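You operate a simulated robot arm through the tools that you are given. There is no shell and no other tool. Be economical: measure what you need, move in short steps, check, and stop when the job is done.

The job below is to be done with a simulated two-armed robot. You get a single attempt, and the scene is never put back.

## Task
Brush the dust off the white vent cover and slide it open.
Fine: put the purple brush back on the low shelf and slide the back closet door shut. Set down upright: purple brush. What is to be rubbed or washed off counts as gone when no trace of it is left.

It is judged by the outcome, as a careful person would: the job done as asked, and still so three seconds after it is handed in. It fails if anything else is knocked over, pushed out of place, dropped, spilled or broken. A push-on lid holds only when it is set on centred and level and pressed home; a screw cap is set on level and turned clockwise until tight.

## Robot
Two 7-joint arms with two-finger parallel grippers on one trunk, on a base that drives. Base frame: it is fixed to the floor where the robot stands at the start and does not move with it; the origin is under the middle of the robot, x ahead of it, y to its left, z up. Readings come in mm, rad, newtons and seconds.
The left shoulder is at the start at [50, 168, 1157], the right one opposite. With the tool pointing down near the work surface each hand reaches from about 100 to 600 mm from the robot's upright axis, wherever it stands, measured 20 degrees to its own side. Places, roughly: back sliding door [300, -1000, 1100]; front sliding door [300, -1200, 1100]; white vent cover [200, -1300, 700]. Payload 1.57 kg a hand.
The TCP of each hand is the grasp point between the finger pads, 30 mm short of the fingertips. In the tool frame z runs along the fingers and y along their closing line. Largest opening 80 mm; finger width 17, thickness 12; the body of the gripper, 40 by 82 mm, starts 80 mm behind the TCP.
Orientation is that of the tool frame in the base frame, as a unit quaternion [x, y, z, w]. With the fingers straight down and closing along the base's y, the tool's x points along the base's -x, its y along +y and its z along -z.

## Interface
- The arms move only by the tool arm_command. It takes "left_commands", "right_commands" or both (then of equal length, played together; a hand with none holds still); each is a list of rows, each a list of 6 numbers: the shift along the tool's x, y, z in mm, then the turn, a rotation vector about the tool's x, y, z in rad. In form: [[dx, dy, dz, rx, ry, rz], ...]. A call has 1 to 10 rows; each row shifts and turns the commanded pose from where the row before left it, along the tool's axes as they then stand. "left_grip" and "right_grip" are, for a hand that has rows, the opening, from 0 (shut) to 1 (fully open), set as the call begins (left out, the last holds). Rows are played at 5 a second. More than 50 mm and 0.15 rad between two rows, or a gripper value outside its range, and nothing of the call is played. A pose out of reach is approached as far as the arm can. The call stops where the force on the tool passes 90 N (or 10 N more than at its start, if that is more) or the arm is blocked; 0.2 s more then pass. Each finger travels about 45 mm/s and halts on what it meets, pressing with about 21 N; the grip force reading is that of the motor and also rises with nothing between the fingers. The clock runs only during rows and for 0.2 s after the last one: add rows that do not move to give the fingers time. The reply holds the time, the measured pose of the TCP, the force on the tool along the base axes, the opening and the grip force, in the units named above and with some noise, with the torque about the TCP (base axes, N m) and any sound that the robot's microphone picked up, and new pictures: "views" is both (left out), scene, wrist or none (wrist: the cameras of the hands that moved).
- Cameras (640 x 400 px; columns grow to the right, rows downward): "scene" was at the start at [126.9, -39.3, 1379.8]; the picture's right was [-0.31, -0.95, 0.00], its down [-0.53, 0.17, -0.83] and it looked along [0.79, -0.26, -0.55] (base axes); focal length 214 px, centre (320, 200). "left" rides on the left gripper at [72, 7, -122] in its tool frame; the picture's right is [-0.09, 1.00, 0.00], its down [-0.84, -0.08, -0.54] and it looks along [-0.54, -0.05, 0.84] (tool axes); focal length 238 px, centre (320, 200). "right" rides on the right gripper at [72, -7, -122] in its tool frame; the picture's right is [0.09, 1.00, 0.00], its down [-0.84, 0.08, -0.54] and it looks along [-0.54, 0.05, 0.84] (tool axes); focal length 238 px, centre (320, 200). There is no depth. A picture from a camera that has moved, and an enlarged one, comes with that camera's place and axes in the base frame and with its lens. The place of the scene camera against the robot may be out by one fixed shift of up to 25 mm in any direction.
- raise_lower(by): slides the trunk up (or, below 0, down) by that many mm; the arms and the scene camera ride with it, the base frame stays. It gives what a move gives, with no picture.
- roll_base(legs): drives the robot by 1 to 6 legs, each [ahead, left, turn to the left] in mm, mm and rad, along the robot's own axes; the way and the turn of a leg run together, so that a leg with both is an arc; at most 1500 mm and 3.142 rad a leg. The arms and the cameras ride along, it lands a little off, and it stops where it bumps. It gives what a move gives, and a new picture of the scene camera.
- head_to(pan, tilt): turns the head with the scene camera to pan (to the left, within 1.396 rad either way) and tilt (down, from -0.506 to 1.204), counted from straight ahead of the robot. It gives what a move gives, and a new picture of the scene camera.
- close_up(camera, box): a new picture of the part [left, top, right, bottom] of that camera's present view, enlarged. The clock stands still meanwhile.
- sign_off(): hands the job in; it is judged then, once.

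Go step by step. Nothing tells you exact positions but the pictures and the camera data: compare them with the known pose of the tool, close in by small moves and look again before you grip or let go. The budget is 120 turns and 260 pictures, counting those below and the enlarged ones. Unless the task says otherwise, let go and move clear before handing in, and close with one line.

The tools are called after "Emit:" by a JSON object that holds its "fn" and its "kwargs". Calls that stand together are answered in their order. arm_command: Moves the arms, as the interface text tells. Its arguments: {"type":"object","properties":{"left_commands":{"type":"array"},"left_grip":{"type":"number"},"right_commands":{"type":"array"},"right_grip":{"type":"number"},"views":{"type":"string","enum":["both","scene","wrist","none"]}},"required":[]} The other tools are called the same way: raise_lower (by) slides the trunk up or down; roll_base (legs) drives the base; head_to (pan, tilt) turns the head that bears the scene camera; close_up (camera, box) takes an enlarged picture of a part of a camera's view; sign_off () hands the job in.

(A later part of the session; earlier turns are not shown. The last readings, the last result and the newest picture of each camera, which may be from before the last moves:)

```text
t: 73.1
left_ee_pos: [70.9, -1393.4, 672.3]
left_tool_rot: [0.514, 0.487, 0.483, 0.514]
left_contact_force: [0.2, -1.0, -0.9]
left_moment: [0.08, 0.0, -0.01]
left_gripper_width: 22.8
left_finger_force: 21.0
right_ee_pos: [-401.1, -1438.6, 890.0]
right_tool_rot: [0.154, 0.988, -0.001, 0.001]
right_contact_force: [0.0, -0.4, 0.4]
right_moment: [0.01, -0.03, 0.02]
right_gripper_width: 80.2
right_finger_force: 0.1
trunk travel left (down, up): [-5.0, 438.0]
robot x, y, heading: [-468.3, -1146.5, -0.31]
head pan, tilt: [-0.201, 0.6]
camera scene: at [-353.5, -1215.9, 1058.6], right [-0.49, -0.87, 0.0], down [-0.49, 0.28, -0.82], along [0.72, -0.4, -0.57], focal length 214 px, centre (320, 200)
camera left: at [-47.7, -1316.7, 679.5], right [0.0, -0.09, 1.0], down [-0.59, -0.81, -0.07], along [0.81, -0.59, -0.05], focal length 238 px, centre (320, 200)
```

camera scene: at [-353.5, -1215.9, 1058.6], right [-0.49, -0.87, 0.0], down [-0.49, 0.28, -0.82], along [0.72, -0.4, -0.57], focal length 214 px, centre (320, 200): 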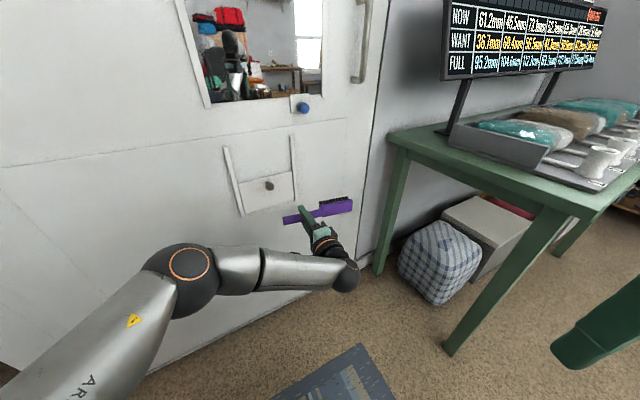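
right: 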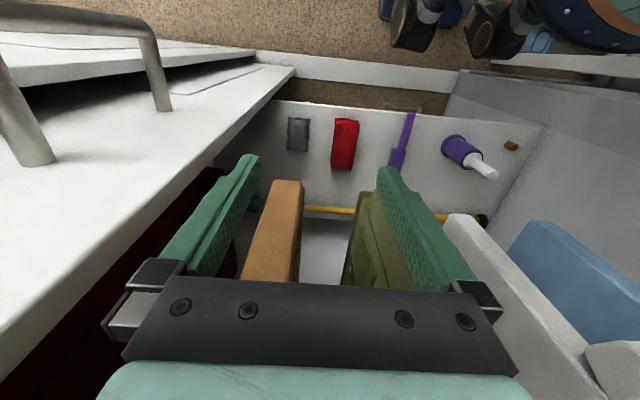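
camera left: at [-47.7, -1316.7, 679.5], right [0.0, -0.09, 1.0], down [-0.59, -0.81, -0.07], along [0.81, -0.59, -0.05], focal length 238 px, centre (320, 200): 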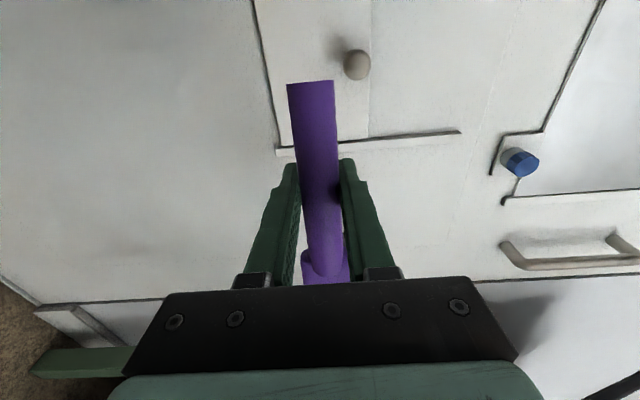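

The pose is reached. Two views put the knob at (214, -1349, 712). I'll go below it and advance the fingertip to about x = 226.

Emit:
{"fn": "arm_command", "kwargs": {"left_commands": [[44, -14, 0, 0, 0, 0], [2, 0, 42, 0, 0, 0], [2, 0, 42, 0, 0, 0], [2, 0, 35, 0, 0, 0]]}}

Emit:
{"fn": "close_up", "kwargs": {"camera": "scene", "box": [210, 130, 350, 240]}}

```text
t: 74.1
left_ee_pos: [194.4, -1349.6, 661.1]
left_tool_rot: [0.514, 0.488, 0.484, 0.514]
left_contact_force: [1.6, 0.0, -2.4]
left_moment: [0.07, 0.02, -0.01]
left_gripper_width: 22.9
left_finger_force: 21.3
right_ee_pos: [-401.5, -1438.1, 890.6]
right_tool_rot: [0.155, 0.988, 0.0, 0.0]
right_contact_force: [-0.7, 0.2, 0.1]
right_moment: [0.0, 0.0, -0.02]
right_gripper_width: 79.6
right_finger_force: 0.1
trunk travel left (down, up): [-5.0, 438.0]
robot x, y, heading: [-472.6, -1150.7, -0.31]
head pan, tilt: [-0.201, 0.6]
camera scene: at [-353.5, -1215.9, 1058.6], right [-0.49, -0.87, 0.0], down [-0.49, 0.28, -0.82], along [0.72, -0.4, -0.57], focal length 214 px, centre (320, 200)
camera left: at [76.2, -1274.3, 667.4], right [0.0, -0.09, 1.0], down [-0.59, -0.81, -0.07], along [0.81, -0.59, -0.05], focal length 238 px, centre (320, 200)
```

scene: 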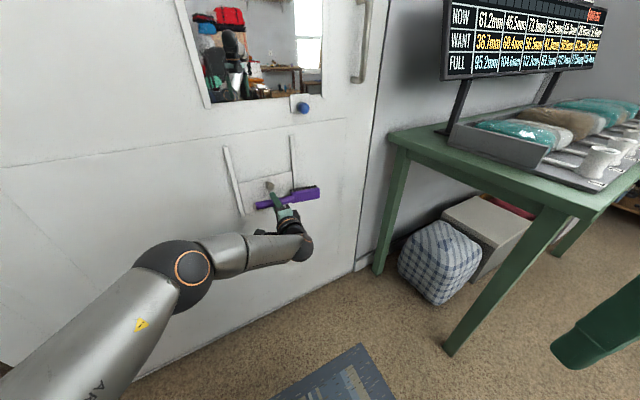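
left: 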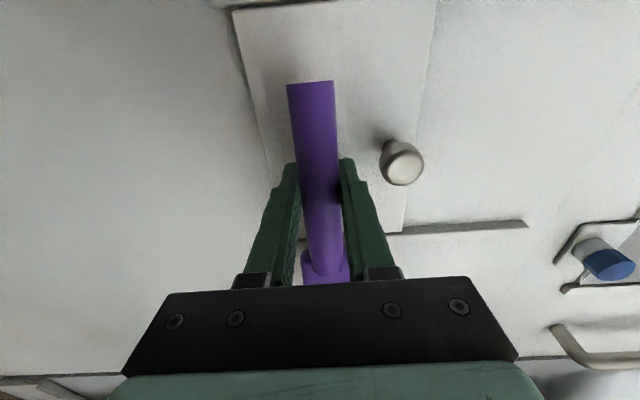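

```text
3.64 times, centred on (280, 185) of scene
camera zoom: at [-353.5, -1215.9, 1058.6], right [-0.49, -0.87, 0.0], down [-0.49, 0.28, -0.82], along [0.72, -0.4, -0.57], focal length 780 px, centre (466, 254)
```

zoom: 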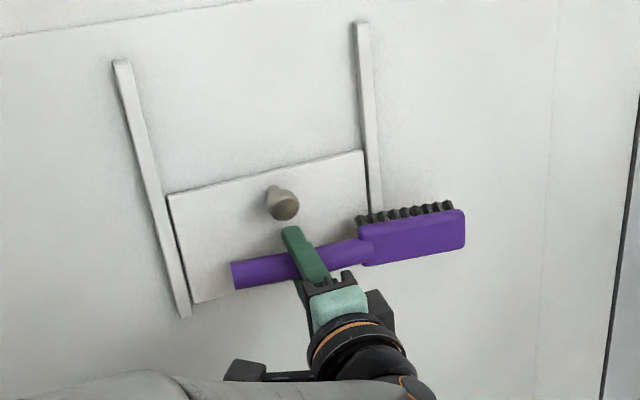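

The fingertip is directly under the knob. I'll push up in steps while watching the force.

Emit:
{"fn": "arm_command", "kwargs": {"left_commands": [[0, 10, 0, 0, 0, 0], [0, 10, 0, 0, 0, 0], [0, 10, 0, 0, 0, 0], [0, 10, 0, 0, 0, 0], [0, 10, 0, 0, 0, 0]], "views": "wrist"}}

Emit:
{"fn": "close_up", "kwargs": {"camera": "scene", "box": [210, 130, 350, 240]}}

```text
t: 75.3
left_ee_pos: [192.7, -1351.3, 711.5]
left_tool_rot: [0.512, 0.488, 0.485, 0.514]
left_contact_force: [0.3, 0.1, -0.2]
left_moment: [0.12, 0.03, 0.01]
left_gripper_width: 22.9
left_finger_force: 21.3
right_ee_pos: [-402.6, -1438.8, 889.7]
right_tool_rot: [0.154, 0.988, 0.0, 0.0]
right_contact_force: [0.2, -0.2, -0.5]
right_moment: [0.01, 0.02, -0.03]
right_gripper_width: 80.0
right_finger_force: 0.2
trunk travel left (down, up): [-5.0, 438.0]
robot x, y, heading: [-472.1, -1150.6, -0.314]
head pan, tilt: [-0.201, 0.6]
camera left: at [74.4, -1274.5, 718.7], right [0.0, -0.09, 1.0], down [-0.59, -0.81, -0.07], along [0.81, -0.58, -0.05], focal length 238 px, centre (320, 200)
```

left: 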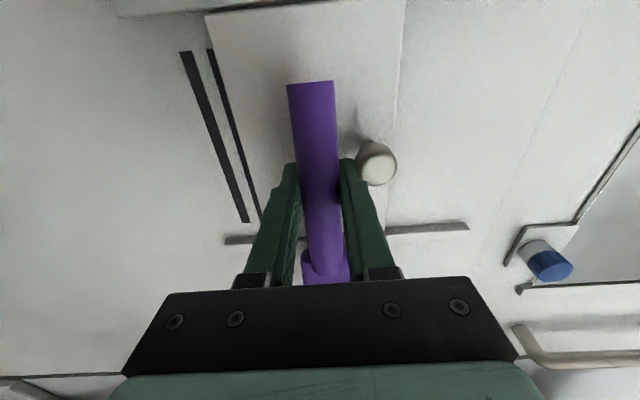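

```text
3.64 times, centred on (280, 185) of scene
camera zoom: at [-353.5, -1215.9, 1058.7], right [-0.49, -0.87, 0.0], down [-0.49, 0.28, -0.83], along [0.72, -0.4, -0.56], focal length 780 px, centre (466, 254)
```

zoom: 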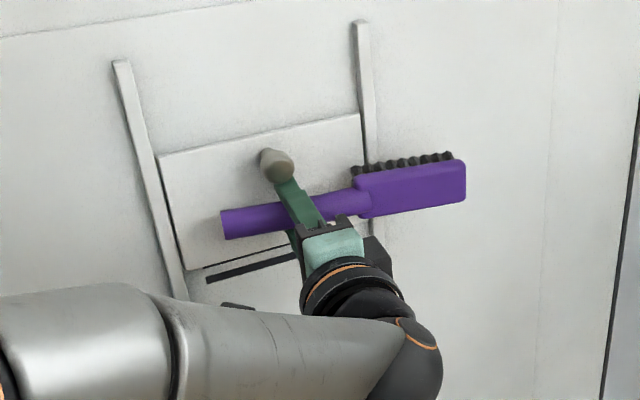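

The cover is rising and dark vent slots are appearing. I'll keep pushing to its stop.

Emit:
{"fn": "arm_command", "kwargs": {"left_commands": [[0, 10, 0, 0, 0, 0], [0, 10, 0, 0, 0, 0], [0, 10, 0, 0, 0, 0], [0, 10, 0, 0, 0, 0], [0, 10, 0, 0, 0, 0], [0, 8, 0, 0, 0, 0]], "views": "wrist"}}

Emit:
{"fn": "close_up", "kwargs": {"camera": "scene", "box": [210, 110, 350, 220]}}

```text
t: 76.7
left_ee_pos: [191.5, -1348.0, 765.9]
left_tool_rot: [0.513, 0.488, 0.485, 0.513]
left_contact_force: [-1.1, -1.1, -3.0]
left_moment: [0.14, 0.03, -0.02]
left_gripper_width: 22.5
left_finger_force: 21.2
right_ee_pos: [-401.8, -1438.9, 889.8]
right_tool_rot: [0.155, 0.988, 0.0, 0.0]
right_contact_force: [0.2, 0.7, 0.8]
right_moment: [0.0, 0.0, 0.0]
right_gripper_width: 80.0
right_finger_force: 0.1
trunk travel left (down, up): [-5.0, 438.0]
robot x, y, heading: [-469.9, -1147.4, -0.313]
head pan, tilt: [-0.201, 0.6]
camera left: at [73.9, -1272.4, 773.3], right [0.0, -0.09, 1.0], down [-0.59, -0.81, -0.07], along [0.81, -0.58, -0.05], focal length 238 px, centre (320, 200)
```

left: 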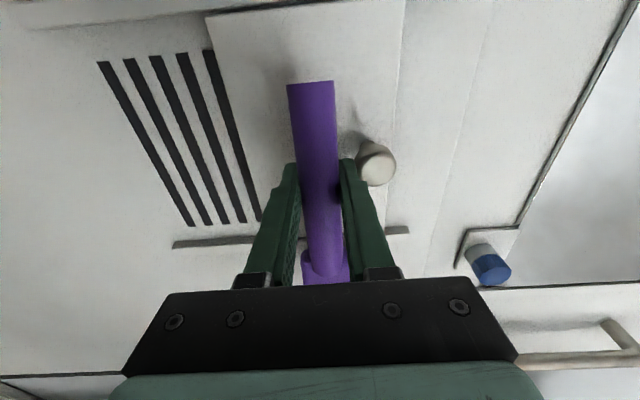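

```text
3.64 times, centred on (280, 165) of scene
camera zoom: at [-353.3, -1216.1, 1058.6], right [-0.49, -0.87, 0.0], down [-0.49, 0.28, -0.82], along [0.72, -0.4, -0.57], focal length 780 px, centre (466, 327)
```

zoom: 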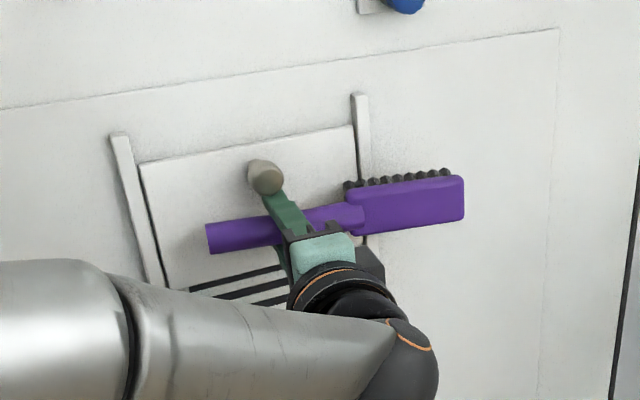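

Emit:
{"fn": "arm_command", "kwargs": {"left_commands": [[0, 5, 0, 0, 0, 0], [0, 5, 0, 0, 0, 0], [0, 5, 0, 0, 0, 0], [0, 4, 0, 0, 0, 0]], "views": "wrist"}}

Emit:
{"fn": "close_up", "kwargs": {"camera": "scene", "box": [210, 110, 350, 220]}}

```text
t: 77.7
left_ee_pos: [191.1, -1351.0, 776.6]
left_tool_rot: [0.52, 0.49, 0.48, 0.509]
left_contact_force: [-7.7, 3.3, -24.9]
left_moment: [-0.01, 0.12, 0.04]
left_gripper_width: 22.7
left_finger_force: 21.0
right_ee_pos: [-401.1, -1439.1, 888.5]
right_tool_rot: [0.155, 0.988, 0.0, 0.0]
right_contact_force: [-0.6, 0.7, 0.0]
right_moment: [-0.01, -0.02, 0.02]
right_gripper_width: 80.0
right_finger_force: 0.0
trunk travel left (down, up): [-5.0, 438.0]
robot x, y, heading: [-472.2, -1148.5, -0.31]
head pan, tilt: [-0.201, 0.6]
camera left: at [74.4, -1273.5, 786.0], right [0.01, -0.09, 1.0], down [-0.59, -0.8, -0.07], along [0.81, -0.59, -0.07], focal length 238 px, centre (320, 200)
```

left: 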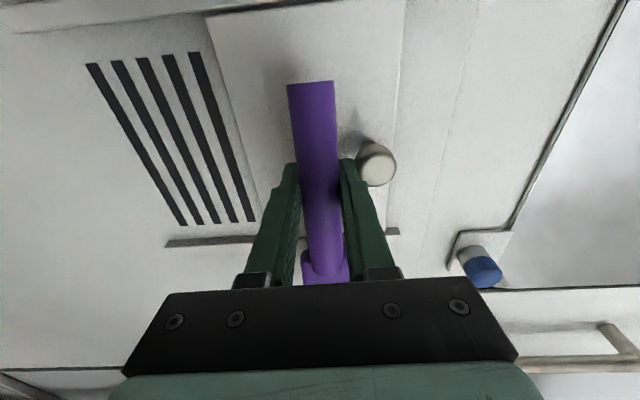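

```text
3.64 times, centred on (280, 165) of scene
camera zoom: at [-351.9, -1216.3, 1057.9], right [-0.49, -0.87, 0.0], down [-0.49, 0.28, -0.82], along [0.72, -0.4, -0.57], focal length 780 px, centre (466, 327)
```

zoom: 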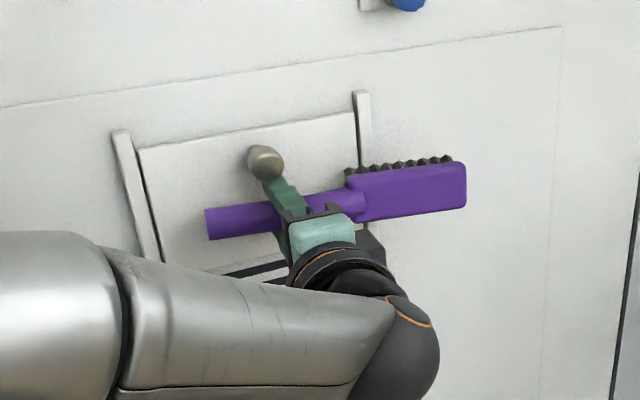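

The force rose to 25 N, so the cover is at its upper stop with the slots fully uncovered. I'll ease off, back away and check that it stays up.

Emit:
{"fn": "arm_command", "kwargs": {"left_commands": [[0, -12, 0, 0, 0, 0], [0, -15, 0, 0, 0, 0], [0, 0, -40, 0, 0, 0], [0, 0, -40, 0, 0, 0], [0, -40, -20, 0, 0, 0], [0, -40, 0, 0, 0, 0]], "views": "none"}}

Emit:
{"fn": "close_up", "kwargs": {"camera": "scene", "box": [190, 90, 350, 220]}}

```text
t: 79.1
left_ee_pos: [95.1, -1342.6, 679.6]
left_tool_rot: [0.513, 0.488, 0.484, 0.514]
left_contact_force: [0.1, 0.4, -1.4]
left_moment: [0.09, 0.06, -0.01]
left_gripper_width: 22.7
left_finger_force: 21.1
right_ee_pos: [-402.4, -1438.0, 890.8]
right_tool_rot: [0.154, 0.988, 0.0, 0.0]
right_contact_force: [0.5, 0.6, 0.3]
right_moment: [0.0, -0.04, -0.02]
right_gripper_width: 80.0
right_finger_force: 0.0
trunk travel left (down, up): [-5.0, 438.0]
robot x, y, heading: [-471.0, -1148.0, -0.31]
head pan, tilt: [-0.201, 0.6]
```

```text
3.08 times, centred on (270, 155) of scene
camera zoom: at [-353.5, -1215.9, 1058.7], right [-0.49, -0.87, 0.0], down [-0.49, 0.28, -0.83], along [0.72, -0.4, -0.56], focal length 660 px, centre (474, 338)
```

zoom: 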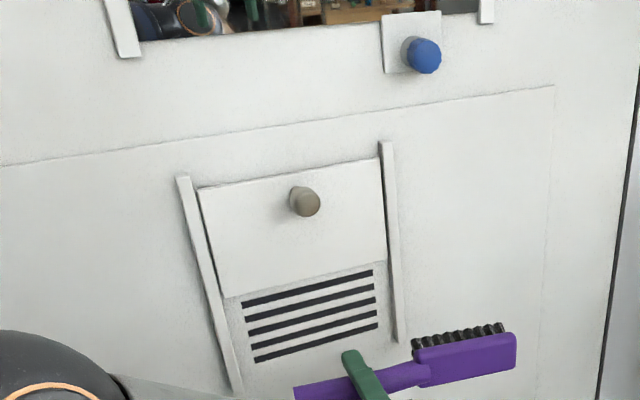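

Emit:
{"fn": "close_up", "kwargs": {"camera": "scene", "box": [226, 120, 306, 185]}}

```text
6.15 times, centred on (266, 152) of scene
camera zoom: at [-353.5, -1215.9, 1058.7], right [-0.49, -0.87, 0.0], down [-0.49, 0.28, -0.83], along [0.72, -0.4, -0.56], focal length 1320 px, centre (652, 492)
```

zoom: 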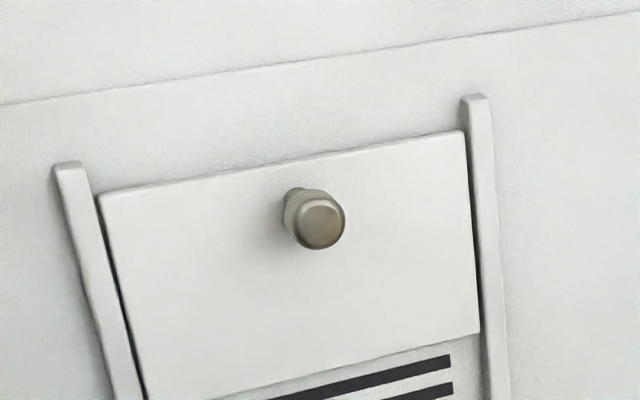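

The cover stays open. Now I'll return the brush: back away, straighten the heading and raise the trunk to its original height.

Emit:
{"fn": "roll_base", "kwargs": {"legs": [[-60, 0, 0], [0, 0, 0.31], [0, 400, 0]]}}

Emit:
{"fn": "raise_lower", "kwargs": {"by": 320}}

Emit:
{"fn": "arm_command", "kwargs": {"left_commands": [[0, 0, -15, 0, 0, -0.145], [0, 0, -15, 0, 0, -0.145], [0, 0, -15, 0, 0, -0.145], [0, 0, -15, 0, 0, -0.145], [0, 0, 0, 0, 0, -0.145], [0, 0, 0, 0, 0, -0.145], [0, 0, 0, 0, 0, -0.145], [0, 0, 0, 0, 0, -0.145], [0, 0, 0, 0, 0, -0.145], [0, 0, 0, 0, 0, -0.145]]}}

```text
t: 83.1
left_ee_pos: [76.0, -753.3, 678.8]
left_tool_rot: [0.435, 0.559, 0.556, 0.435]
left_contact_force: [0.7, 0.0, -1.0]
left_moment: [0.08, 0.03, 0.0]
left_gripper_width: 22.6
left_finger_force: 21.1
right_ee_pos: [-370.8, -992.6, 889.7]
right_tool_rot: [0.006, 1.0, 0.0, 0.0]
right_contact_force: [0.3, -0.4, 0.1]
right_moment: [0.01, 0.02, 0.03]
right_gripper_width: 80.0
right_finger_force: 0.2
trunk travel left (down, up): [-5.0, 438.0]
robot x, y, heading: [-522.1, -735.3, -0.013]
head pan, tilt: [-0.201, 0.6]
camera scene: at [-394.2, -767.1, 1058.6], right [-0.21, -0.98, 0.0], down [-0.55, 0.12, -0.82], along [0.81, -0.17, -0.57], focal length 214 px, centre (320, 200)
```

scene: 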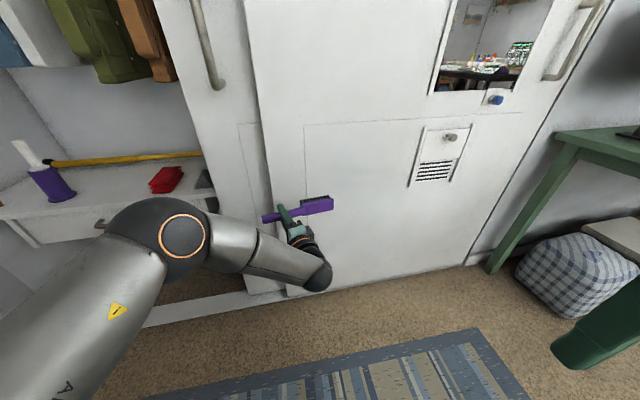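

```text
t: 86.3
left_ee_pos: [76.4, -753.4, 997.9]
left_tool_rot: [0.434, 0.559, 0.556, 0.435]
left_contact_force: [0.2, 0.7, -1.8]
left_moment: [0.13, 0.05, 0.0]
left_gripper_width: 22.8
left_finger_force: 21.1
right_ee_pos: [-370.0, -992.5, 1211.1]
right_tool_rot: [0.005, 1.0, 0.0, 0.0]
right_contact_force: [-0.2, 0.2, 0.3]
right_moment: [-0.03, -0.01, 0.01]
right_gripper_width: 80.2
right_finger_force: 0.1
trunk travel left (down, up): [-325.0, 118.0]
robot x, y, heading: [-519.8, -738.6, -0.013]
head pan, tilt: [-0.201, 0.6]
```

```text
t: 88.5
left_ee_pos: [18.1, -768.1, 999.6]
left_tool_rot: [-0.046, 0.707, 0.125, 0.695]
left_contact_force: [0.6, 0.0, -1.6]
left_moment: [0.03, 0.03, -0.01]
left_gripper_width: 22.6
left_finger_force: 20.9
right_ee_pos: [-370.2, -992.1, 1210.2]
right_tool_rot: [0.005, 1.0, 0.0, 0.0]
right_contact_force: [-0.1, 0.2, -0.6]
right_moment: [-0.02, 0.0, -0.01]
right_gripper_width: 80.1
right_finger_force: 0.0
trunk travel left (down, up): [-325.0, 118.0]
robot x, y, heading: [-525.4, -733.0, -0.006]
head pan, tilt: [-0.201, 0.6]
camera scene: at [-394.1, -767.1, 1378.6], right [-0.21, -0.98, 0.0], down [-0.55, 0.12, -0.82], along [0.81, -0.17, -0.57], focal length 214 px, centre (320, 200)
camera left: at [-104.4, -786.1, 929.7], right [-0.24, 0.95, 0.2], down [-0.48, -0.3, 0.82], along [0.84, 0.1, 0.53], focal length 238 px, centre (320, 200)
```

scene: 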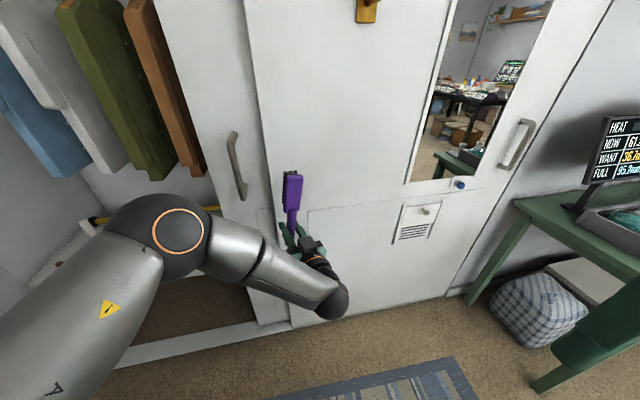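
left: 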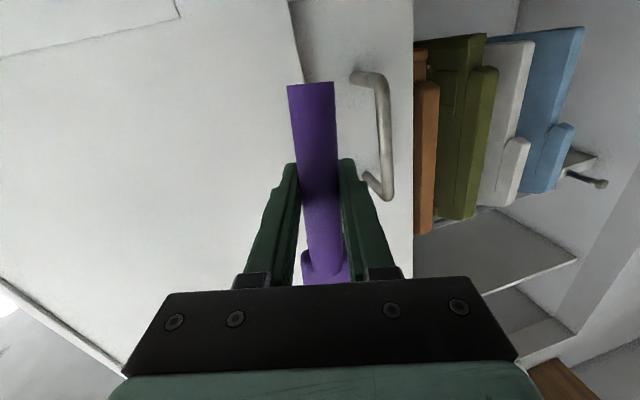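

I'll pitch the hand back down to fingers-down while pulling it in a bit.

Emit:
{"fn": "arm_command", "kwargs": {"left_commands": [[0, 0, -15, 0, 0.148, 0], [0, 0, -15, 0, 0.148, 0], [0, 0, -15, 0, 0.148, 0], [0, 0, -15, 0, 0.148, 0], [5, 0, -10, 0, 0.148, 0], [10, 0, -5, 0, 0.148, 0], [10, 0, 0, 0, 0.148, 0], [10, 0, 0, 0, 0.148, 0], [10, 0, 0, 0, 0.148, 0], [10, 0, 0, 0, 0.148, 0]]}}

```text
t: 90.7
left_ee_pos: [-94.1, -795.6, 992.3]
left_tool_rot: [-0.12, 0.99, 0.063, 0.035]
left_contact_force: [0.8, -0.5, -1.2]
left_moment: [-0.04, 0.08, -0.02]
left_gripper_width: 22.6
left_finger_force: 21.1
right_ee_pos: [-371.7, -991.9, 1210.6]
right_tool_rot: [0.006, 1.0, 0.0, 0.0]
right_contact_force: [0.0, 0.2, 0.1]
right_moment: [-0.03, 0.01, 0.04]
right_gripper_width: 80.2
right_finger_force: 0.0
trunk travel left (down, up): [-325.0, 118.0]
robot x, y, heading: [-525.0, -733.3, -0.012]
head pan, tilt: [-0.201, 0.6]
camera scene: at [-393.9, -767.0, 1378.6], right [-0.21, -0.98, 0.0], down [-0.55, 0.12, -0.82], along [0.81, -0.17, -0.57], focal length 214 px, centre (320, 200)
camera left: at [-171.4, -824.0, 1107.5], right [-0.15, 0.98, 0.12], down [0.8, 0.05, 0.6], along [0.58, 0.19, -0.79], focal length 238 px, centre (320, 200)
```

scene: 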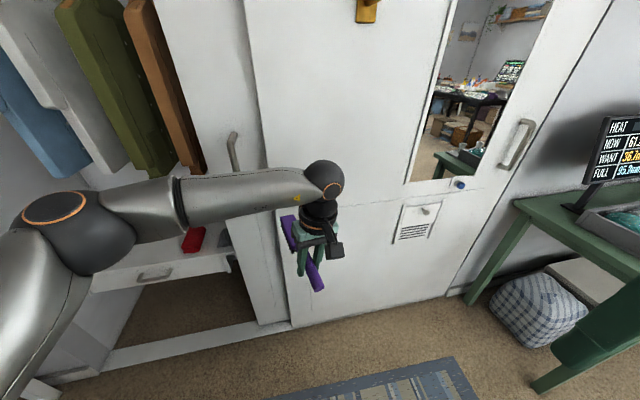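
left: 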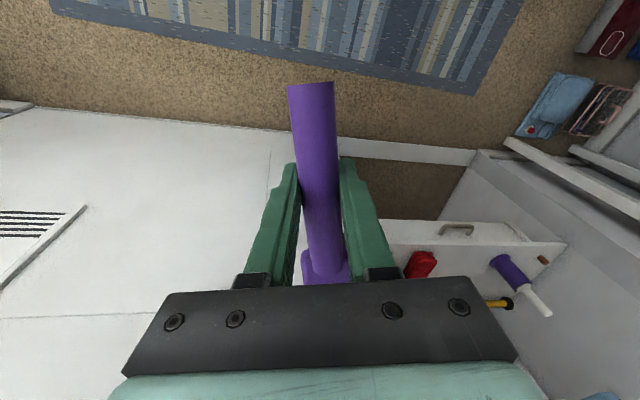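

I'll level the hand and bring it to the same tucked pose I used when carrying the brush out.

Emit:
{"fn": "arm_command", "kwargs": {"left_commands": [[0, 0, 0, 0.115, 0.083, 0], [0, 0, 0, 0, 0, 0.118], [0, 0, 0, 0, 0, 0.118], [18, 21, 38, 0, 0, 0], [18, 21, 38, 0, 0, 0], [18, 21, 38, 0, 0, 0], [18, 21, 38, 0, 0, 0], [18, 21, 38, 0, 0, 0], [18, 21, 38, 0, 0, 0], [18, 21, 38, 0, 0, 0]], "views": "none"}}

Emit:
{"fn": "roll_base", "kwargs": {"legs": [[0, 480, 0.012], [150, 0, 0]]}}

```text
t: 92.9
left_ee_pos: [-219.3, -649.2, 726.9]
left_tool_rot: [-0.002, 1.0, 0.001, 0.002]
left_contact_force: [0.3, 0.4, -2.1]
left_moment: [0.01, 0.11, -0.02]
left_gripper_width: 22.7
left_finger_force: 20.8
right_ee_pos: [-371.3, -992.7, 1211.0]
right_tool_rot: [0.005, 1.0, -0.002, 0.0]
right_contact_force: [0.6, -0.2, 0.3]
right_moment: [-0.07, 0.01, 0.0]
right_gripper_width: 80.1
right_finger_force: 0.1
trunk travel left (down, up): [-325.0, 118.0]
robot x, y, heading: [-521.7, -737.2, -0.01]
head pan, tilt: [-0.201, 0.6]
```

```text
t: 96.7
left_ee_pos: [-66.8, -174.5, 726.8]
left_tool_rot: [-0.007, 1.0, 0.001, 0.0]
left_contact_force: [-0.6, 0.7, -1.5]
left_moment: [0.01, 0.11, 0.0]
left_gripper_width: 22.3
left_finger_force: 20.6
right_ee_pos: [-214.1, -519.7, 1210.9]
right_tool_rot: [-0.002, 1.0, 0.0, -0.001]
right_contact_force: [0.3, 0.1, 0.1]
right_moment: [0.01, 0.01, -0.02]
right_gripper_width: 79.8
right_finger_force: 0.1
trunk travel left (down, up): [-325.0, 118.0]
robot x, y, heading: [-370.2, -263.8, 0.002]
head pan, tilt: [-0.201, 0.6]
camera scene: at [-239.9, -294.6, 1378.5], right [-0.2, -0.98, 0.0], down [-0.55, 0.11, -0.82], along [0.81, -0.16, -0.57], focal length 214 px, centre (320, 200)
```

scene: 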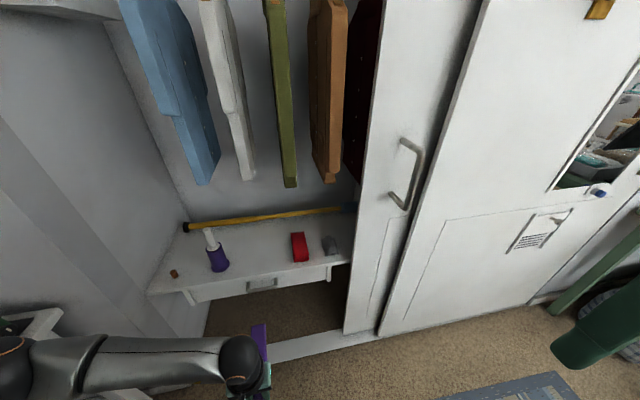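

I'll drive in to the pick-up spot.

Emit:
{"fn": "roll_base", "kwargs": {"legs": [[243, 14, 0]]}}

Emit:
{"fn": "arm_command", "kwargs": {"left_commands": [[-40, 0, 0, 0, 0, 0.014], [-40, 0, 0, 0, 0, 0]]}}

```text
t: 98.5
left_ee_pos: [174.8, -159.9, 727.0]
left_tool_rot: [-0.009, 1.0, 0.0, 0.002]
left_contact_force: [0.3, 0.2, -2.0]
left_moment: [0.03, 0.1, -0.03]
left_gripper_width: 22.5
left_finger_force: 20.8
right_ee_pos: [28.0, -505.3, 1209.4]
right_tool_rot: [-0.002, 1.0, 0.0, -0.001]
right_contact_force: [0.6, 0.5, -0.3]
right_moment: [-0.01, 0.03, 0.03]
right_gripper_width: 79.9
right_finger_force: 0.0
trunk travel left (down, up): [-325.0, 118.0]
robot x, y, heading: [-129.5, -250.9, 0.003]
head pan, tilt: [-0.201, 0.6]
camera scene: at [2.0, -280.0, 1378.5], right [-0.2, -0.98, 0.0], down [-0.55, 0.11, -0.82], along [0.81, -0.16, -0.57], focal length 214 px, centre (320, 200)
```

scene: 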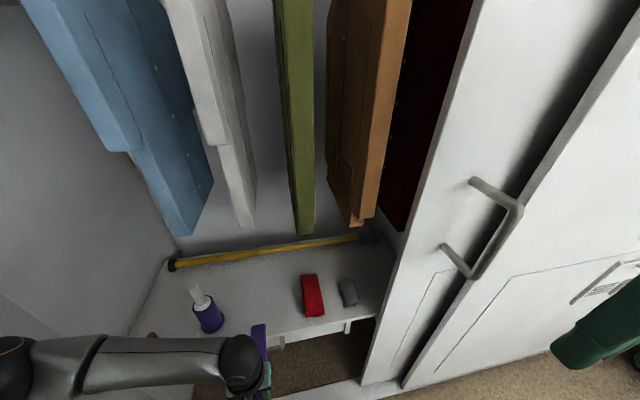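

```text
t: 99.1
left_ee_pos: [255.8, -160.6, 728.1]
left_tool_rot: [-0.001, 1.0, 0.002, 0.001]
left_contact_force: [0.2, 0.4, -0.8]
left_moment: [0.02, 0.14, 0.0]
left_gripper_width: 22.4
left_finger_force: 20.7
right_ee_pos: [27.1, -505.3, 1210.2]
right_tool_rot: [-0.002, 1.0, 0.0, 0.0]
right_contact_force: [0.3, 0.0, -0.7]
right_moment: [-0.01, 0.02, 0.03]
right_gripper_width: 79.8
right_finger_force: 0.0
trunk travel left (down, up): [-325.0, 118.0]
robot x, y, heading: [-128.0, -249.8, -0.002]
head pan, tilt: [-0.201, 0.6]
camera scene: at [1.6, -280.2, 1378.6], right [-0.2, -0.98, 0.0], down [-0.55, 0.11, -0.82], along [0.81, -0.16, -0.57], focal length 214 px, centre (320, 200)
camera left: at [184.7, -155.3, 849.0], right [0.09, 1.0, 0.0], down [0.84, -0.08, 0.54], along [0.54, -0.05, -0.84], focal length 238 px, centre (320, 200)
```

scene: 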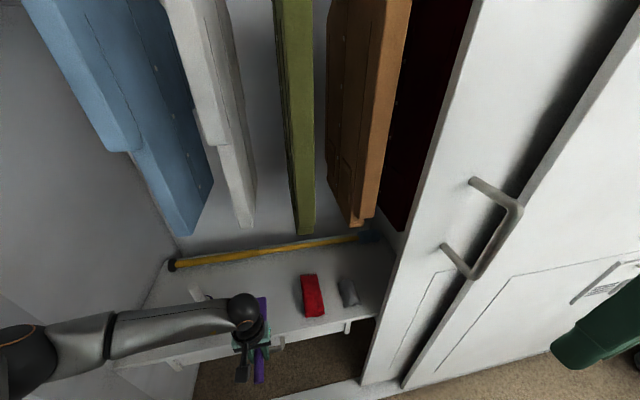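
left: 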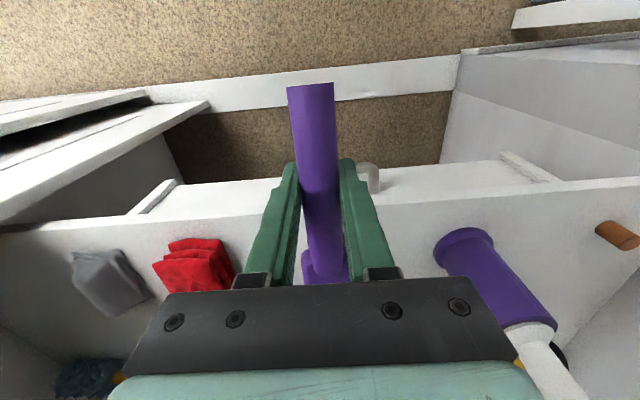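

The brush still sits the same way in the grip. I'll move forward to x ≈ 400 and lower toward the shelf.

Emit:
{"fn": "arm_command", "kwargs": {"left_commands": [[-48, 0, 0, 0, 0, 0], [-48, 0, 0, 0, 0, 0], [-49, 0, 0, 0, 0, 0], [0, 0, 30, 0, 0, 0], [0, 0, 30, 0, 0, 0], [0, 0, 5, 0, 0, 0]]}}

Emit:
{"fn": "close_up", "kwargs": {"camera": "scene", "box": [180, 250, 380, 375]}}

```text
t: 100.5
left_ee_pos: [398.8, -159.5, 661.6]
left_tool_rot: [0.0, 1.0, 0.001, 0.002]
left_contact_force: [0.0, -0.2, -1.3]
left_moment: [-0.01, 0.15, 0.01]
left_gripper_width: 22.5
left_finger_force: 20.8
right_ee_pos: [28.1, -505.0, 1210.5]
right_tool_rot: [-0.002, 1.0, 0.0, 0.0]
right_contact_force: [-0.8, 1.0, -0.1]
right_moment: [0.02, 0.03, 0.01]
right_gripper_width: 80.0
right_finger_force: 0.0
trunk travel left (down, up): [-325.0, 118.0]
robot x, y, heading: [-128.3, -251.3, 0.004]
head pan, tilt: [-0.201, 0.6]
camera scene: at [1.5, -280.0, 1378.6], right [-0.2, -0.98, 0.0], down [-0.55, 0.11, -0.83], along [0.81, -0.16, -0.56], focal length 214 px, centre (320, 200)
camera left: at [326.6, -154.6, 783.1], right [0.09, 1.0, 0.0], down [0.84, -0.08, 0.54], along [0.54, -0.05, -0.84], focal length 238 px, centre (320, 200)
```

scene: 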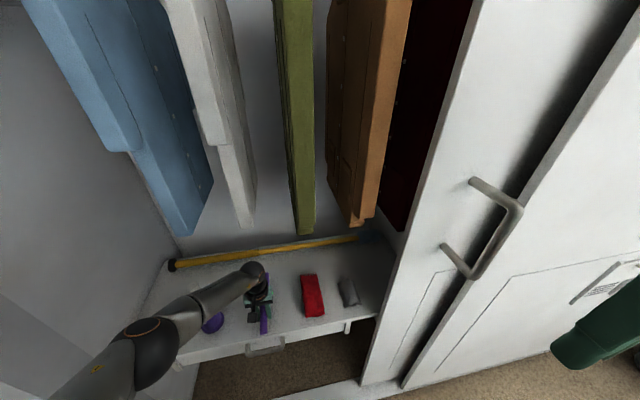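
left: 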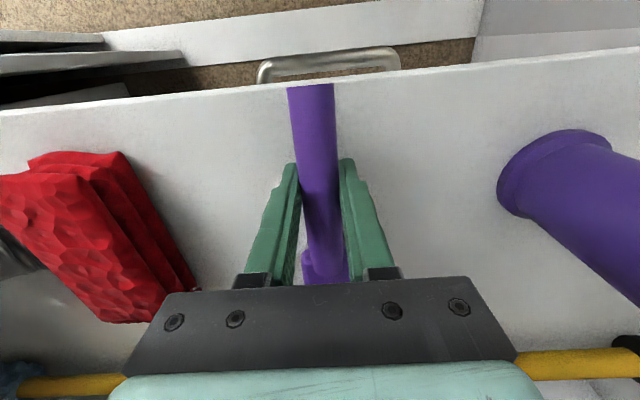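

```text
3.20 times, centred on (280, 312) of scene
camera zoom: at [1.5, -280.0, 1378.6], right [-0.2, -0.98, 0.0], down [-0.55, 0.11, -0.83], along [0.81, -0.16, -0.56], focal length 686 px, centre (448, -160)
```

zoom: 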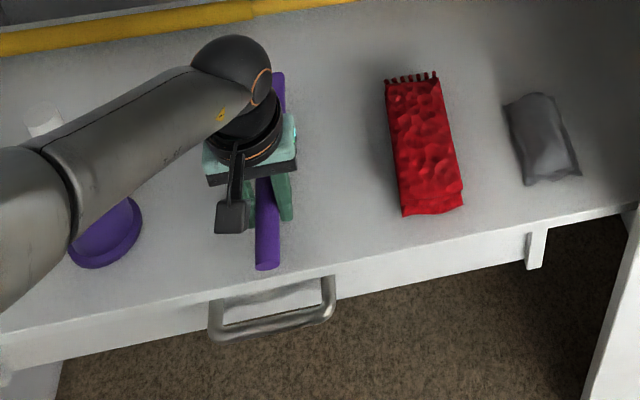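

It's just above the shelf. I'll lower in tiny steps to contact.

Emit:
{"fn": "arm_command", "kwargs": {"left_commands": [[0, 0, 2, 0, 0, 0], [0, 0, 2, 0, 0, 0], [0, 0, 0, 0, 0, 0]], "views": "none"}}

```text
t: 101.3
left_ee_pos: [400.3, -159.3, 658.8]
left_tool_rot: [0.0, 1.0, 0.0, 0.001]
left_contact_force: [-0.4, -0.3, -1.5]
left_moment: [-0.02, 0.11, 0.04]
left_gripper_width: 22.2
left_finger_force: 20.6
right_ee_pos: [29.5, -504.8, 1209.4]
right_tool_rot: [-0.002, 1.0, 0.0, 0.0]
right_contact_force: [0.4, 0.1, 0.1]
right_moment: [-0.05, 0.0, 0.01]
right_gripper_width: 80.1
right_finger_force: 0.0
trunk travel left (down, up): [-325.0, 118.0]
robot x, y, heading: [-125.8, -250.9, 0.003]
head pan, tilt: [-0.201, 0.6]
```

Emit:
{"fn": "arm_command", "kwargs": {"left_commands": [[0, 0, 1.5, 0, 0, 0], [0, 0, 1.5, 0, 0, 0], [0, 0, 0, 0, 0, 0]], "views": "none"}}

```text
t: 102.1
left_ee_pos: [400.7, -158.6, 657.3]
left_tool_rot: [-0.001, 1.0, 0.001, 0.002]
left_contact_force: [0.2, 0.1, -1.2]
left_moment: [0.01, 0.12, 0.01]
left_gripper_width: 22.8
left_finger_force: 21.1
right_ee_pos: [27.4, -505.5, 1209.2]
right_tool_rot: [-0.001, 1.0, 0.0, 0.001]
right_contact_force: [-0.2, 0.5, 0.3]
right_moment: [0.0, 0.04, 0.01]
right_gripper_width: 80.0
right_finger_force: 0.1
trunk travel left (down, up): [-325.0, 118.0]
robot x, y, heading: [-128.1, -254.7, 0.001]
head pan, tilt: [-0.201, 0.6]
```

No contact yet, so I'll go a little lower.

Emit:
{"fn": "arm_command", "kwargs": {"left_commands": [[0, 0, 1.5, 0, 0, 0], [0, 0, 1.5, 0, 0, 0], [0, 0, 0, 0, 0, 0]], "views": "none"}}

```text
t: 102.9
left_ee_pos: [399.9, -159.7, 653.3]
left_tool_rot: [-0.002, 1.0, 0.001, 0.002]
left_contact_force: [0.3, 0.1, -1.1]
left_moment: [-0.04, 0.07, -0.01]
left_gripper_width: 22.7
left_finger_force: 20.8
right_ee_pos: [27.5, -505.2, 1210.2]
right_tool_rot: [-0.001, 1.0, 0.001, 0.0]
right_contact_force: [0.7, -0.6, 0.8]
right_moment: [-0.04, -0.02, -0.01]
right_gripper_width: 80.0
right_finger_force: 0.1
trunk travel left (down, up): [-325.0, 118.0]
robot x, y, heading: [-128.0, -248.5, 0.002]
head pan, tilt: [-0.201, 0.6]
```

The brush was probably pushed slightly deeper in the grip while brushing, so the remaining gap is only 1–3 mm. I'll release here.

Emit:
{"fn": "arm_command", "kwargs": {"left_commands": [[0, 0, 1, 0, 0, 0], [0, 0, 0, 0, 0, 0], [0, 0, 0, 0, 0, 0], [0, 0, 0, 0, 0, 0]], "left_grip": 0.6}}

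```text
t: 103.9
left_ee_pos: [399.4, -158.9, 650.4]
left_tool_rot: [0.0, 1.0, 0.001, 0.002]
left_contact_force: [-0.1, 0.4, -0.3]
left_moment: [-0.02, 0.01, 0.01]
left_gripper_width: 47.7
left_finger_force: 0.1
right_ee_pos: [27.4, -504.7, 1209.2]
right_tool_rot: [-0.002, 1.0, 0.0, 0.0]
right_contact_force: [-0.4, -0.3, 0.8]
right_moment: [0.01, -0.02, 0.0]
right_gripper_width: 80.0
right_finger_force: 0.1
trunk travel left (down, up): [-325.0, 118.0]
robot x, y, heading: [-128.1, -249.1, 0.006]
head pan, tilt: [-0.201, 0.6]
camera scene: at [1.3, -280.1, 1378.6], right [-0.2, -0.98, 0.0], down [-0.55, 0.11, -0.83], along [0.81, -0.16, -0.56], focal length 214 px, centre (320, 200)
camera left: at [327.5, -154.9, 772.8], right [0.09, 1.0, 0.0], down [0.84, -0.08, 0.54], along [0.54, -0.05, -0.84], focal length 238 px, centre (320, 200)
```

scene: 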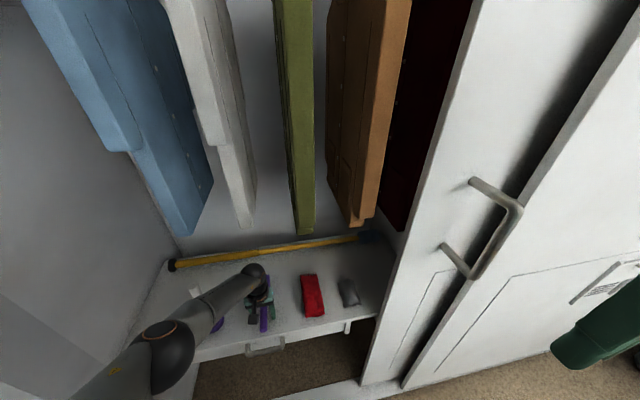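
left: 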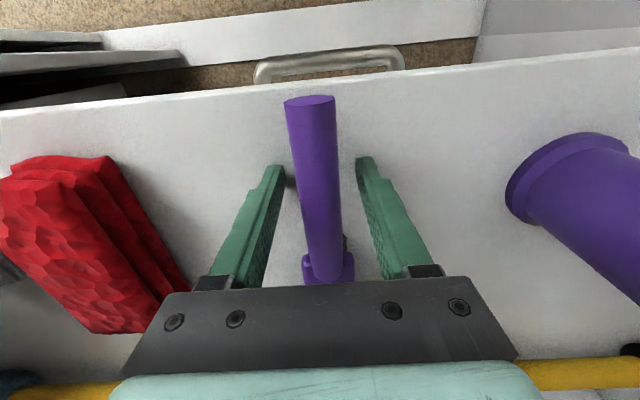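

The brush is resting bristles down on the shelf. I'll raise the hand and withdraw it.

Emit:
{"fn": "arm_command", "kwargs": {"left_commands": [[0, 0, -30, 0, 0, 0], [0, 0, -45, 0, 0, 0], [0, 0, -45, 0, 0, 0], [45, 0, 0, 0, 0, 0], [45, 0, 0, 0, 0, 0], [45, 0, 0, 0, 0, 0], [45, 0, 0, 0, 0, 0], [45, 0, -20, 0, 0, 0]]}}

Emit:
{"fn": "close_up", "kwargs": {"camera": "scene", "box": [130, 230, 400, 380]}}

```text
t: 105.7
left_ee_pos: [173.8, -157.3, 791.5]
left_tool_rot: [-0.002, 1.0, 0.001, 0.003]
left_contact_force: [-0.4, 0.4, -0.2]
left_moment: [0.0, -0.04, 0.01]
left_gripper_width: 48.0
left_finger_force: 0.1
right_ee_pos: [27.6, -505.5, 1210.1]
right_tool_rot: [-0.002, 1.0, 0.0, 0.0]
right_contact_force: [-0.6, -0.6, 0.5]
right_moment: [-0.02, 0.0, 0.0]
right_gripper_width: 79.7
right_finger_force: 0.1
trunk travel left (down, up): [-325.0, 118.0]
robot x, y, heading: [-125.5, -251.8, 0.002]
head pan, tilt: [-0.201, 0.6]
camera scene: at [1.0, -280.1, 1378.6], right [-0.2, -0.98, 0.0], down [-0.55, 0.11, -0.83], along [0.81, -0.16, -0.56], focal length 214 px, centre (320, 200)
camera left: at [101.8, -153.1, 912.6], right [0.09, 1.0, 0.0], down [0.83, -0.08, 0.55], along [0.54, -0.05, -0.84], focal length 238 px, centre (320, 200)
```

scene: 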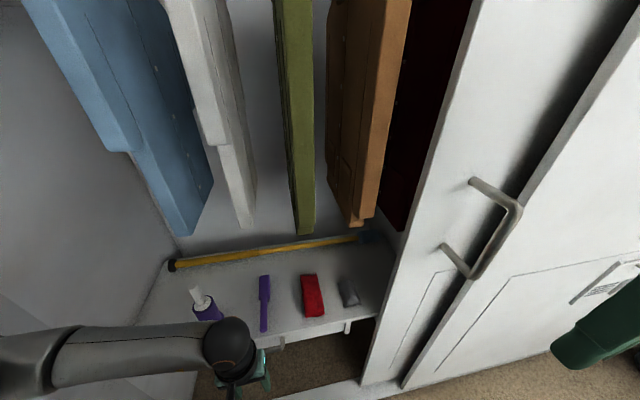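
left: 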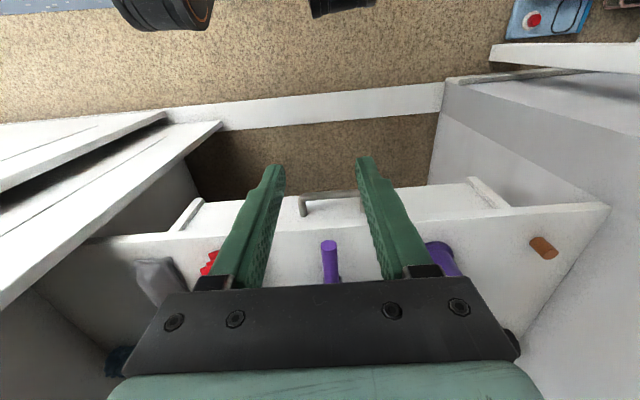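

```text
2.37 times, centred on (265, 305) of scene
camera zoom: at [1.0, -280.1, 1378.6], right [-0.2, -0.98, 0.0], down [-0.55, 0.11, -0.83], along [0.81, -0.16, -0.56], focal length 508 px, centre (450, -49)
```

zoom: 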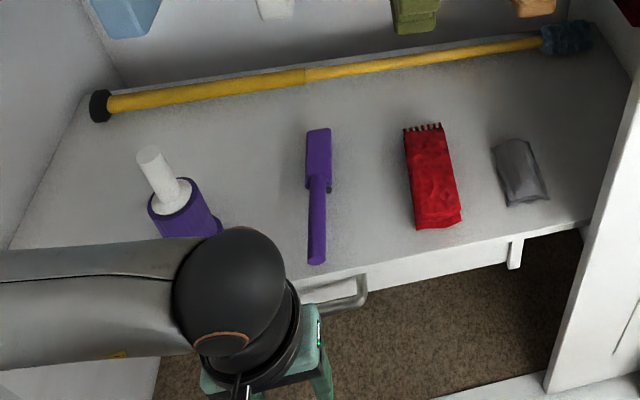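

The brush is back on the shelf, upright. Next is the back door: its vertical D-handle is near (228, -686, 1010–1130). I'll raise the left hand, back off and move in front of it.

Emit:
{"fn": "arm_command", "kwargs": {"left_commands": [[0, 0, -48, 0, 0, 0], [0, 0, -48, 0, 0, 0], [0, 0, -48, 0, 0, 0], [0, 0, -48, 0, 0, 0], [0, 0, -48, 0, 0, 0], [0, 0, -48, 0, 0, 0], [0, 0, -48, 0, 0, 0], [0, 0, -48, 0, 0, 0]], "left_grip": 1, "views": "none"}}

Emit:
{"fn": "roll_base", "kwargs": {"legs": [[-190, 0, 0], [0, -560, 0]]}}

```text
t: 107.5
left_ee_pos: [172.5, -160.9, 1178.1]
left_tool_rot: [-0.001, 1.0, 0.002, 0.003]
left_contact_force: [0.4, -0.2, 0.0]
left_moment: [-0.02, -0.03, 0.02]
left_gripper_width: 79.9
left_finger_force: 0.1
right_ee_pos: [26.7, -506.1, 1208.6]
right_tool_rot: [-0.001, 1.0, 0.0, 0.0]
right_contact_force: [0.3, 0.5, -0.5]
right_moment: [0.0, -0.01, -0.04]
right_gripper_width: 80.0
right_finger_force: 0.1
trunk travel left (down, up): [-325.0, 118.0]
robot x, y, heading: [-126.8, -247.1, 0.002]
head pan, tilt: [-0.201, 0.6]
```

```text
t: 111.8
left_ee_pos: [-17.5, -720.1, 1177.2]
left_tool_rot: [-0.002, 1.0, 0.002, 0.002]
left_contact_force: [0.0, 0.6, -0.5]
left_moment: [0.01, -0.01, -0.03]
left_gripper_width: 80.2
left_finger_force: 0.0
right_ee_pos: [-163.2, -1063.3, 1209.4]
right_tool_rot: [-0.002, 1.0, -0.001, 0.0]
right_contact_force: [-0.3, 0.7, -0.1]
right_moment: [0.02, 0.0, 0.0]
right_gripper_width: 80.1
right_finger_force: 0.3
trunk travel left (down, up): [-325.0, 118.0]
robot x, y, heading: [-318.0, -810.9, 0.009]
head pan, tilt: [-0.201, 0.6]
camera scene: at [-189.0, -838.5, 1378.6], right [-0.2, -0.98, 0.0], down [-0.55, 0.11, -0.83], along [0.81, -0.16, -0.56], focal length 214 px, centre (320, 200)
```

scene: 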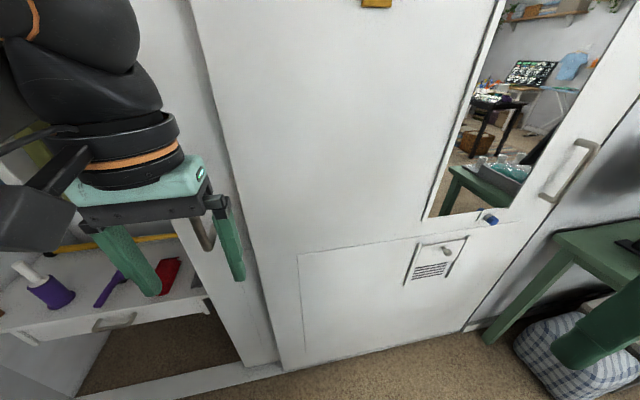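

I'll extend the hand toward the handle and look with the wrist camera.

Emit:
{"fn": "arm_command", "kwargs": {"left_commands": [[-45, 8, -5, 0, 0, 0], [-45, 8, -5, 0, 0, 0], [-45, 8, -5, 0, 0, 0]]}}

```text
t: 112.7
left_ee_pos: [119.7, -690.0, 1193.1]
left_tool_rot: [-0.002, 1.0, 0.002, 0.002]
left_contact_force: [0.3, -0.2, 0.7]
left_moment: [-0.01, 0.01, 0.01]
left_gripper_width: 79.7
left_finger_force: 0.0
right_ee_pos: [-162.8, -1063.4, 1209.2]
right_tool_rot: [-0.002, 1.0, 0.0, 0.0]
right_contact_force: [0.5, 0.1, 0.5]
right_moment: [0.01, 0.0, -0.01]
right_gripper_width: 80.0
right_finger_force: 0.1
trunk travel left (down, up): [-325.0, 118.0]
robot x, y, heading: [-315.5, -811.7, 0.001]
head pan, tilt: [-0.201, 0.6]
camera scene: at [-188.5, -838.2, 1378.5], right [-0.2, -0.98, 0.0], down [-0.55, 0.11, -0.82], along [0.81, -0.16, -0.57], focal length 214 px, centre (320, 200)
camera left: at [46.6, -687.0, 1314.6], right [0.09, 1.0, 0.0], down [0.84, -0.08, 0.54], along [0.54, -0.05, -0.84], focal length 238 px, centre (320, 200)
```

scene: 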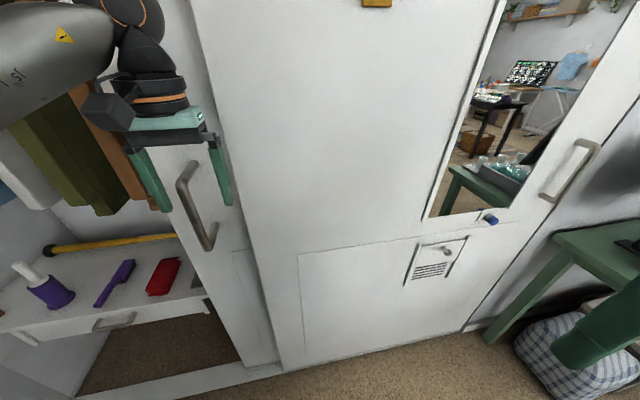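
left: 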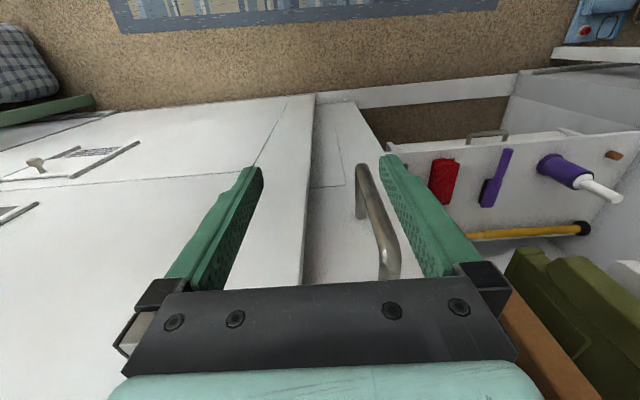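

The handle bar is at about y = -636, with its top near z = 1150. I'll align above it, then check before descending.

Emit:
{"fn": "arm_command", "kwargs": {"left_commands": [[0, 40, -25, 0, 0, 0], [-45, 13, 0, 0, 0, 0], [-45, 0, 0, 0, 0, 0]]}}

Emit:
{"fn": "close_up", "kwargs": {"camera": "left", "box": [220, 100, 420, 290]}}

Emit:
{"fn": "close_up", "kwargs": {"camera": "scene", "box": [80, 60, 280, 280]}}

```text
t: 113.5
left_ee_pos: [206.2, -640.1, 1217.9]
left_tool_rot: [-0.001, 1.0, 0.003, 0.002]
left_contact_force: [0.1, -0.4, 0.8]
left_moment: [-0.02, 0.0, 0.02]
left_gripper_width: 79.9
left_finger_force: 0.0
right_ee_pos: [-163.2, -1063.3, 1210.3]
right_tool_rot: [-0.003, 1.0, 0.0, -0.001]
right_contact_force: [0.7, -1.0, -0.3]
right_moment: [0.02, 0.01, 0.0]
right_gripper_width: 80.2
right_finger_force: 0.0
trunk travel left (down, up): [-325.0, 118.0]
robot x, y, heading: [-317.1, -809.4, 0.006]
head pan, tilt: [-0.201, 0.6]
camera scene: at [-188.6, -838.6, 1378.5], right [-0.2, -0.98, 0.0], down [-0.55, 0.11, -0.82], along [0.81, -0.16, -0.57], focal length 214 px, centre (320, 200)
camera left: at [134.1, -636.8, 1339.7], right [0.09, 1.0, 0.0], down [0.84, -0.08, 0.54], along [0.54, -0.04, -0.84], focal length 238 px, centre (320, 200)
```

scene: 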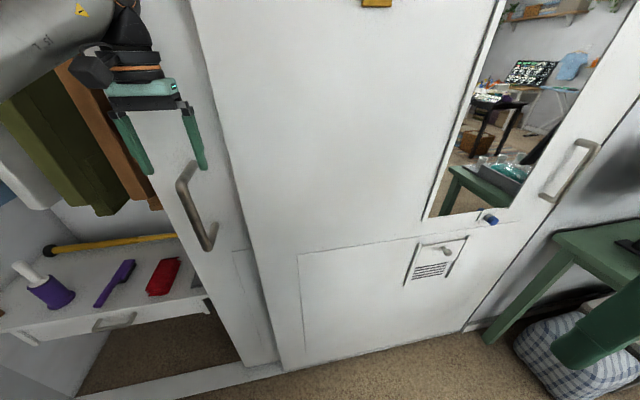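
left: 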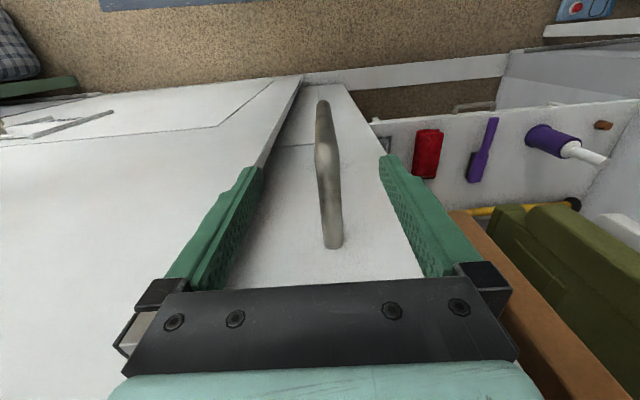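

```text
2.11 times, centred on (320, 195) of left
camera zoom: at [134.1, -636.8, 1339.7], right [0.09, 1.0, 0.0], down [0.84, -0.08, 0.54], along [0.54, -0.04, -0.84], focal length 502 px, centre (320, 210)
```

zoom: 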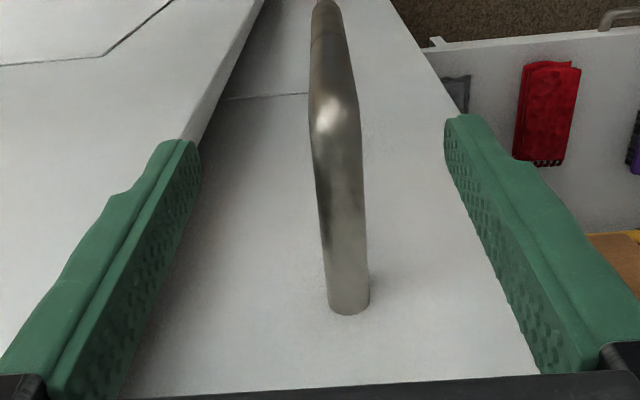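

```text
1.82 times, centred on (180, 170) of scene
camera zoom: at [-188.6, -838.6, 1378.5], right [-0.2, -0.98, 0.0], down [-0.55, 0.11, -0.82], along [0.81, -0.16, -0.57], focal length 390 px, centre (574, 254)
```

zoom: 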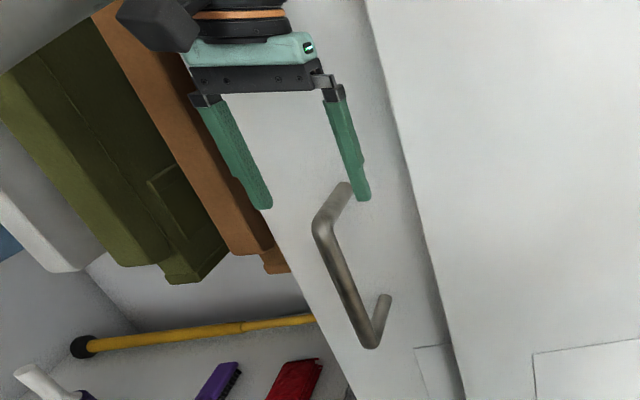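

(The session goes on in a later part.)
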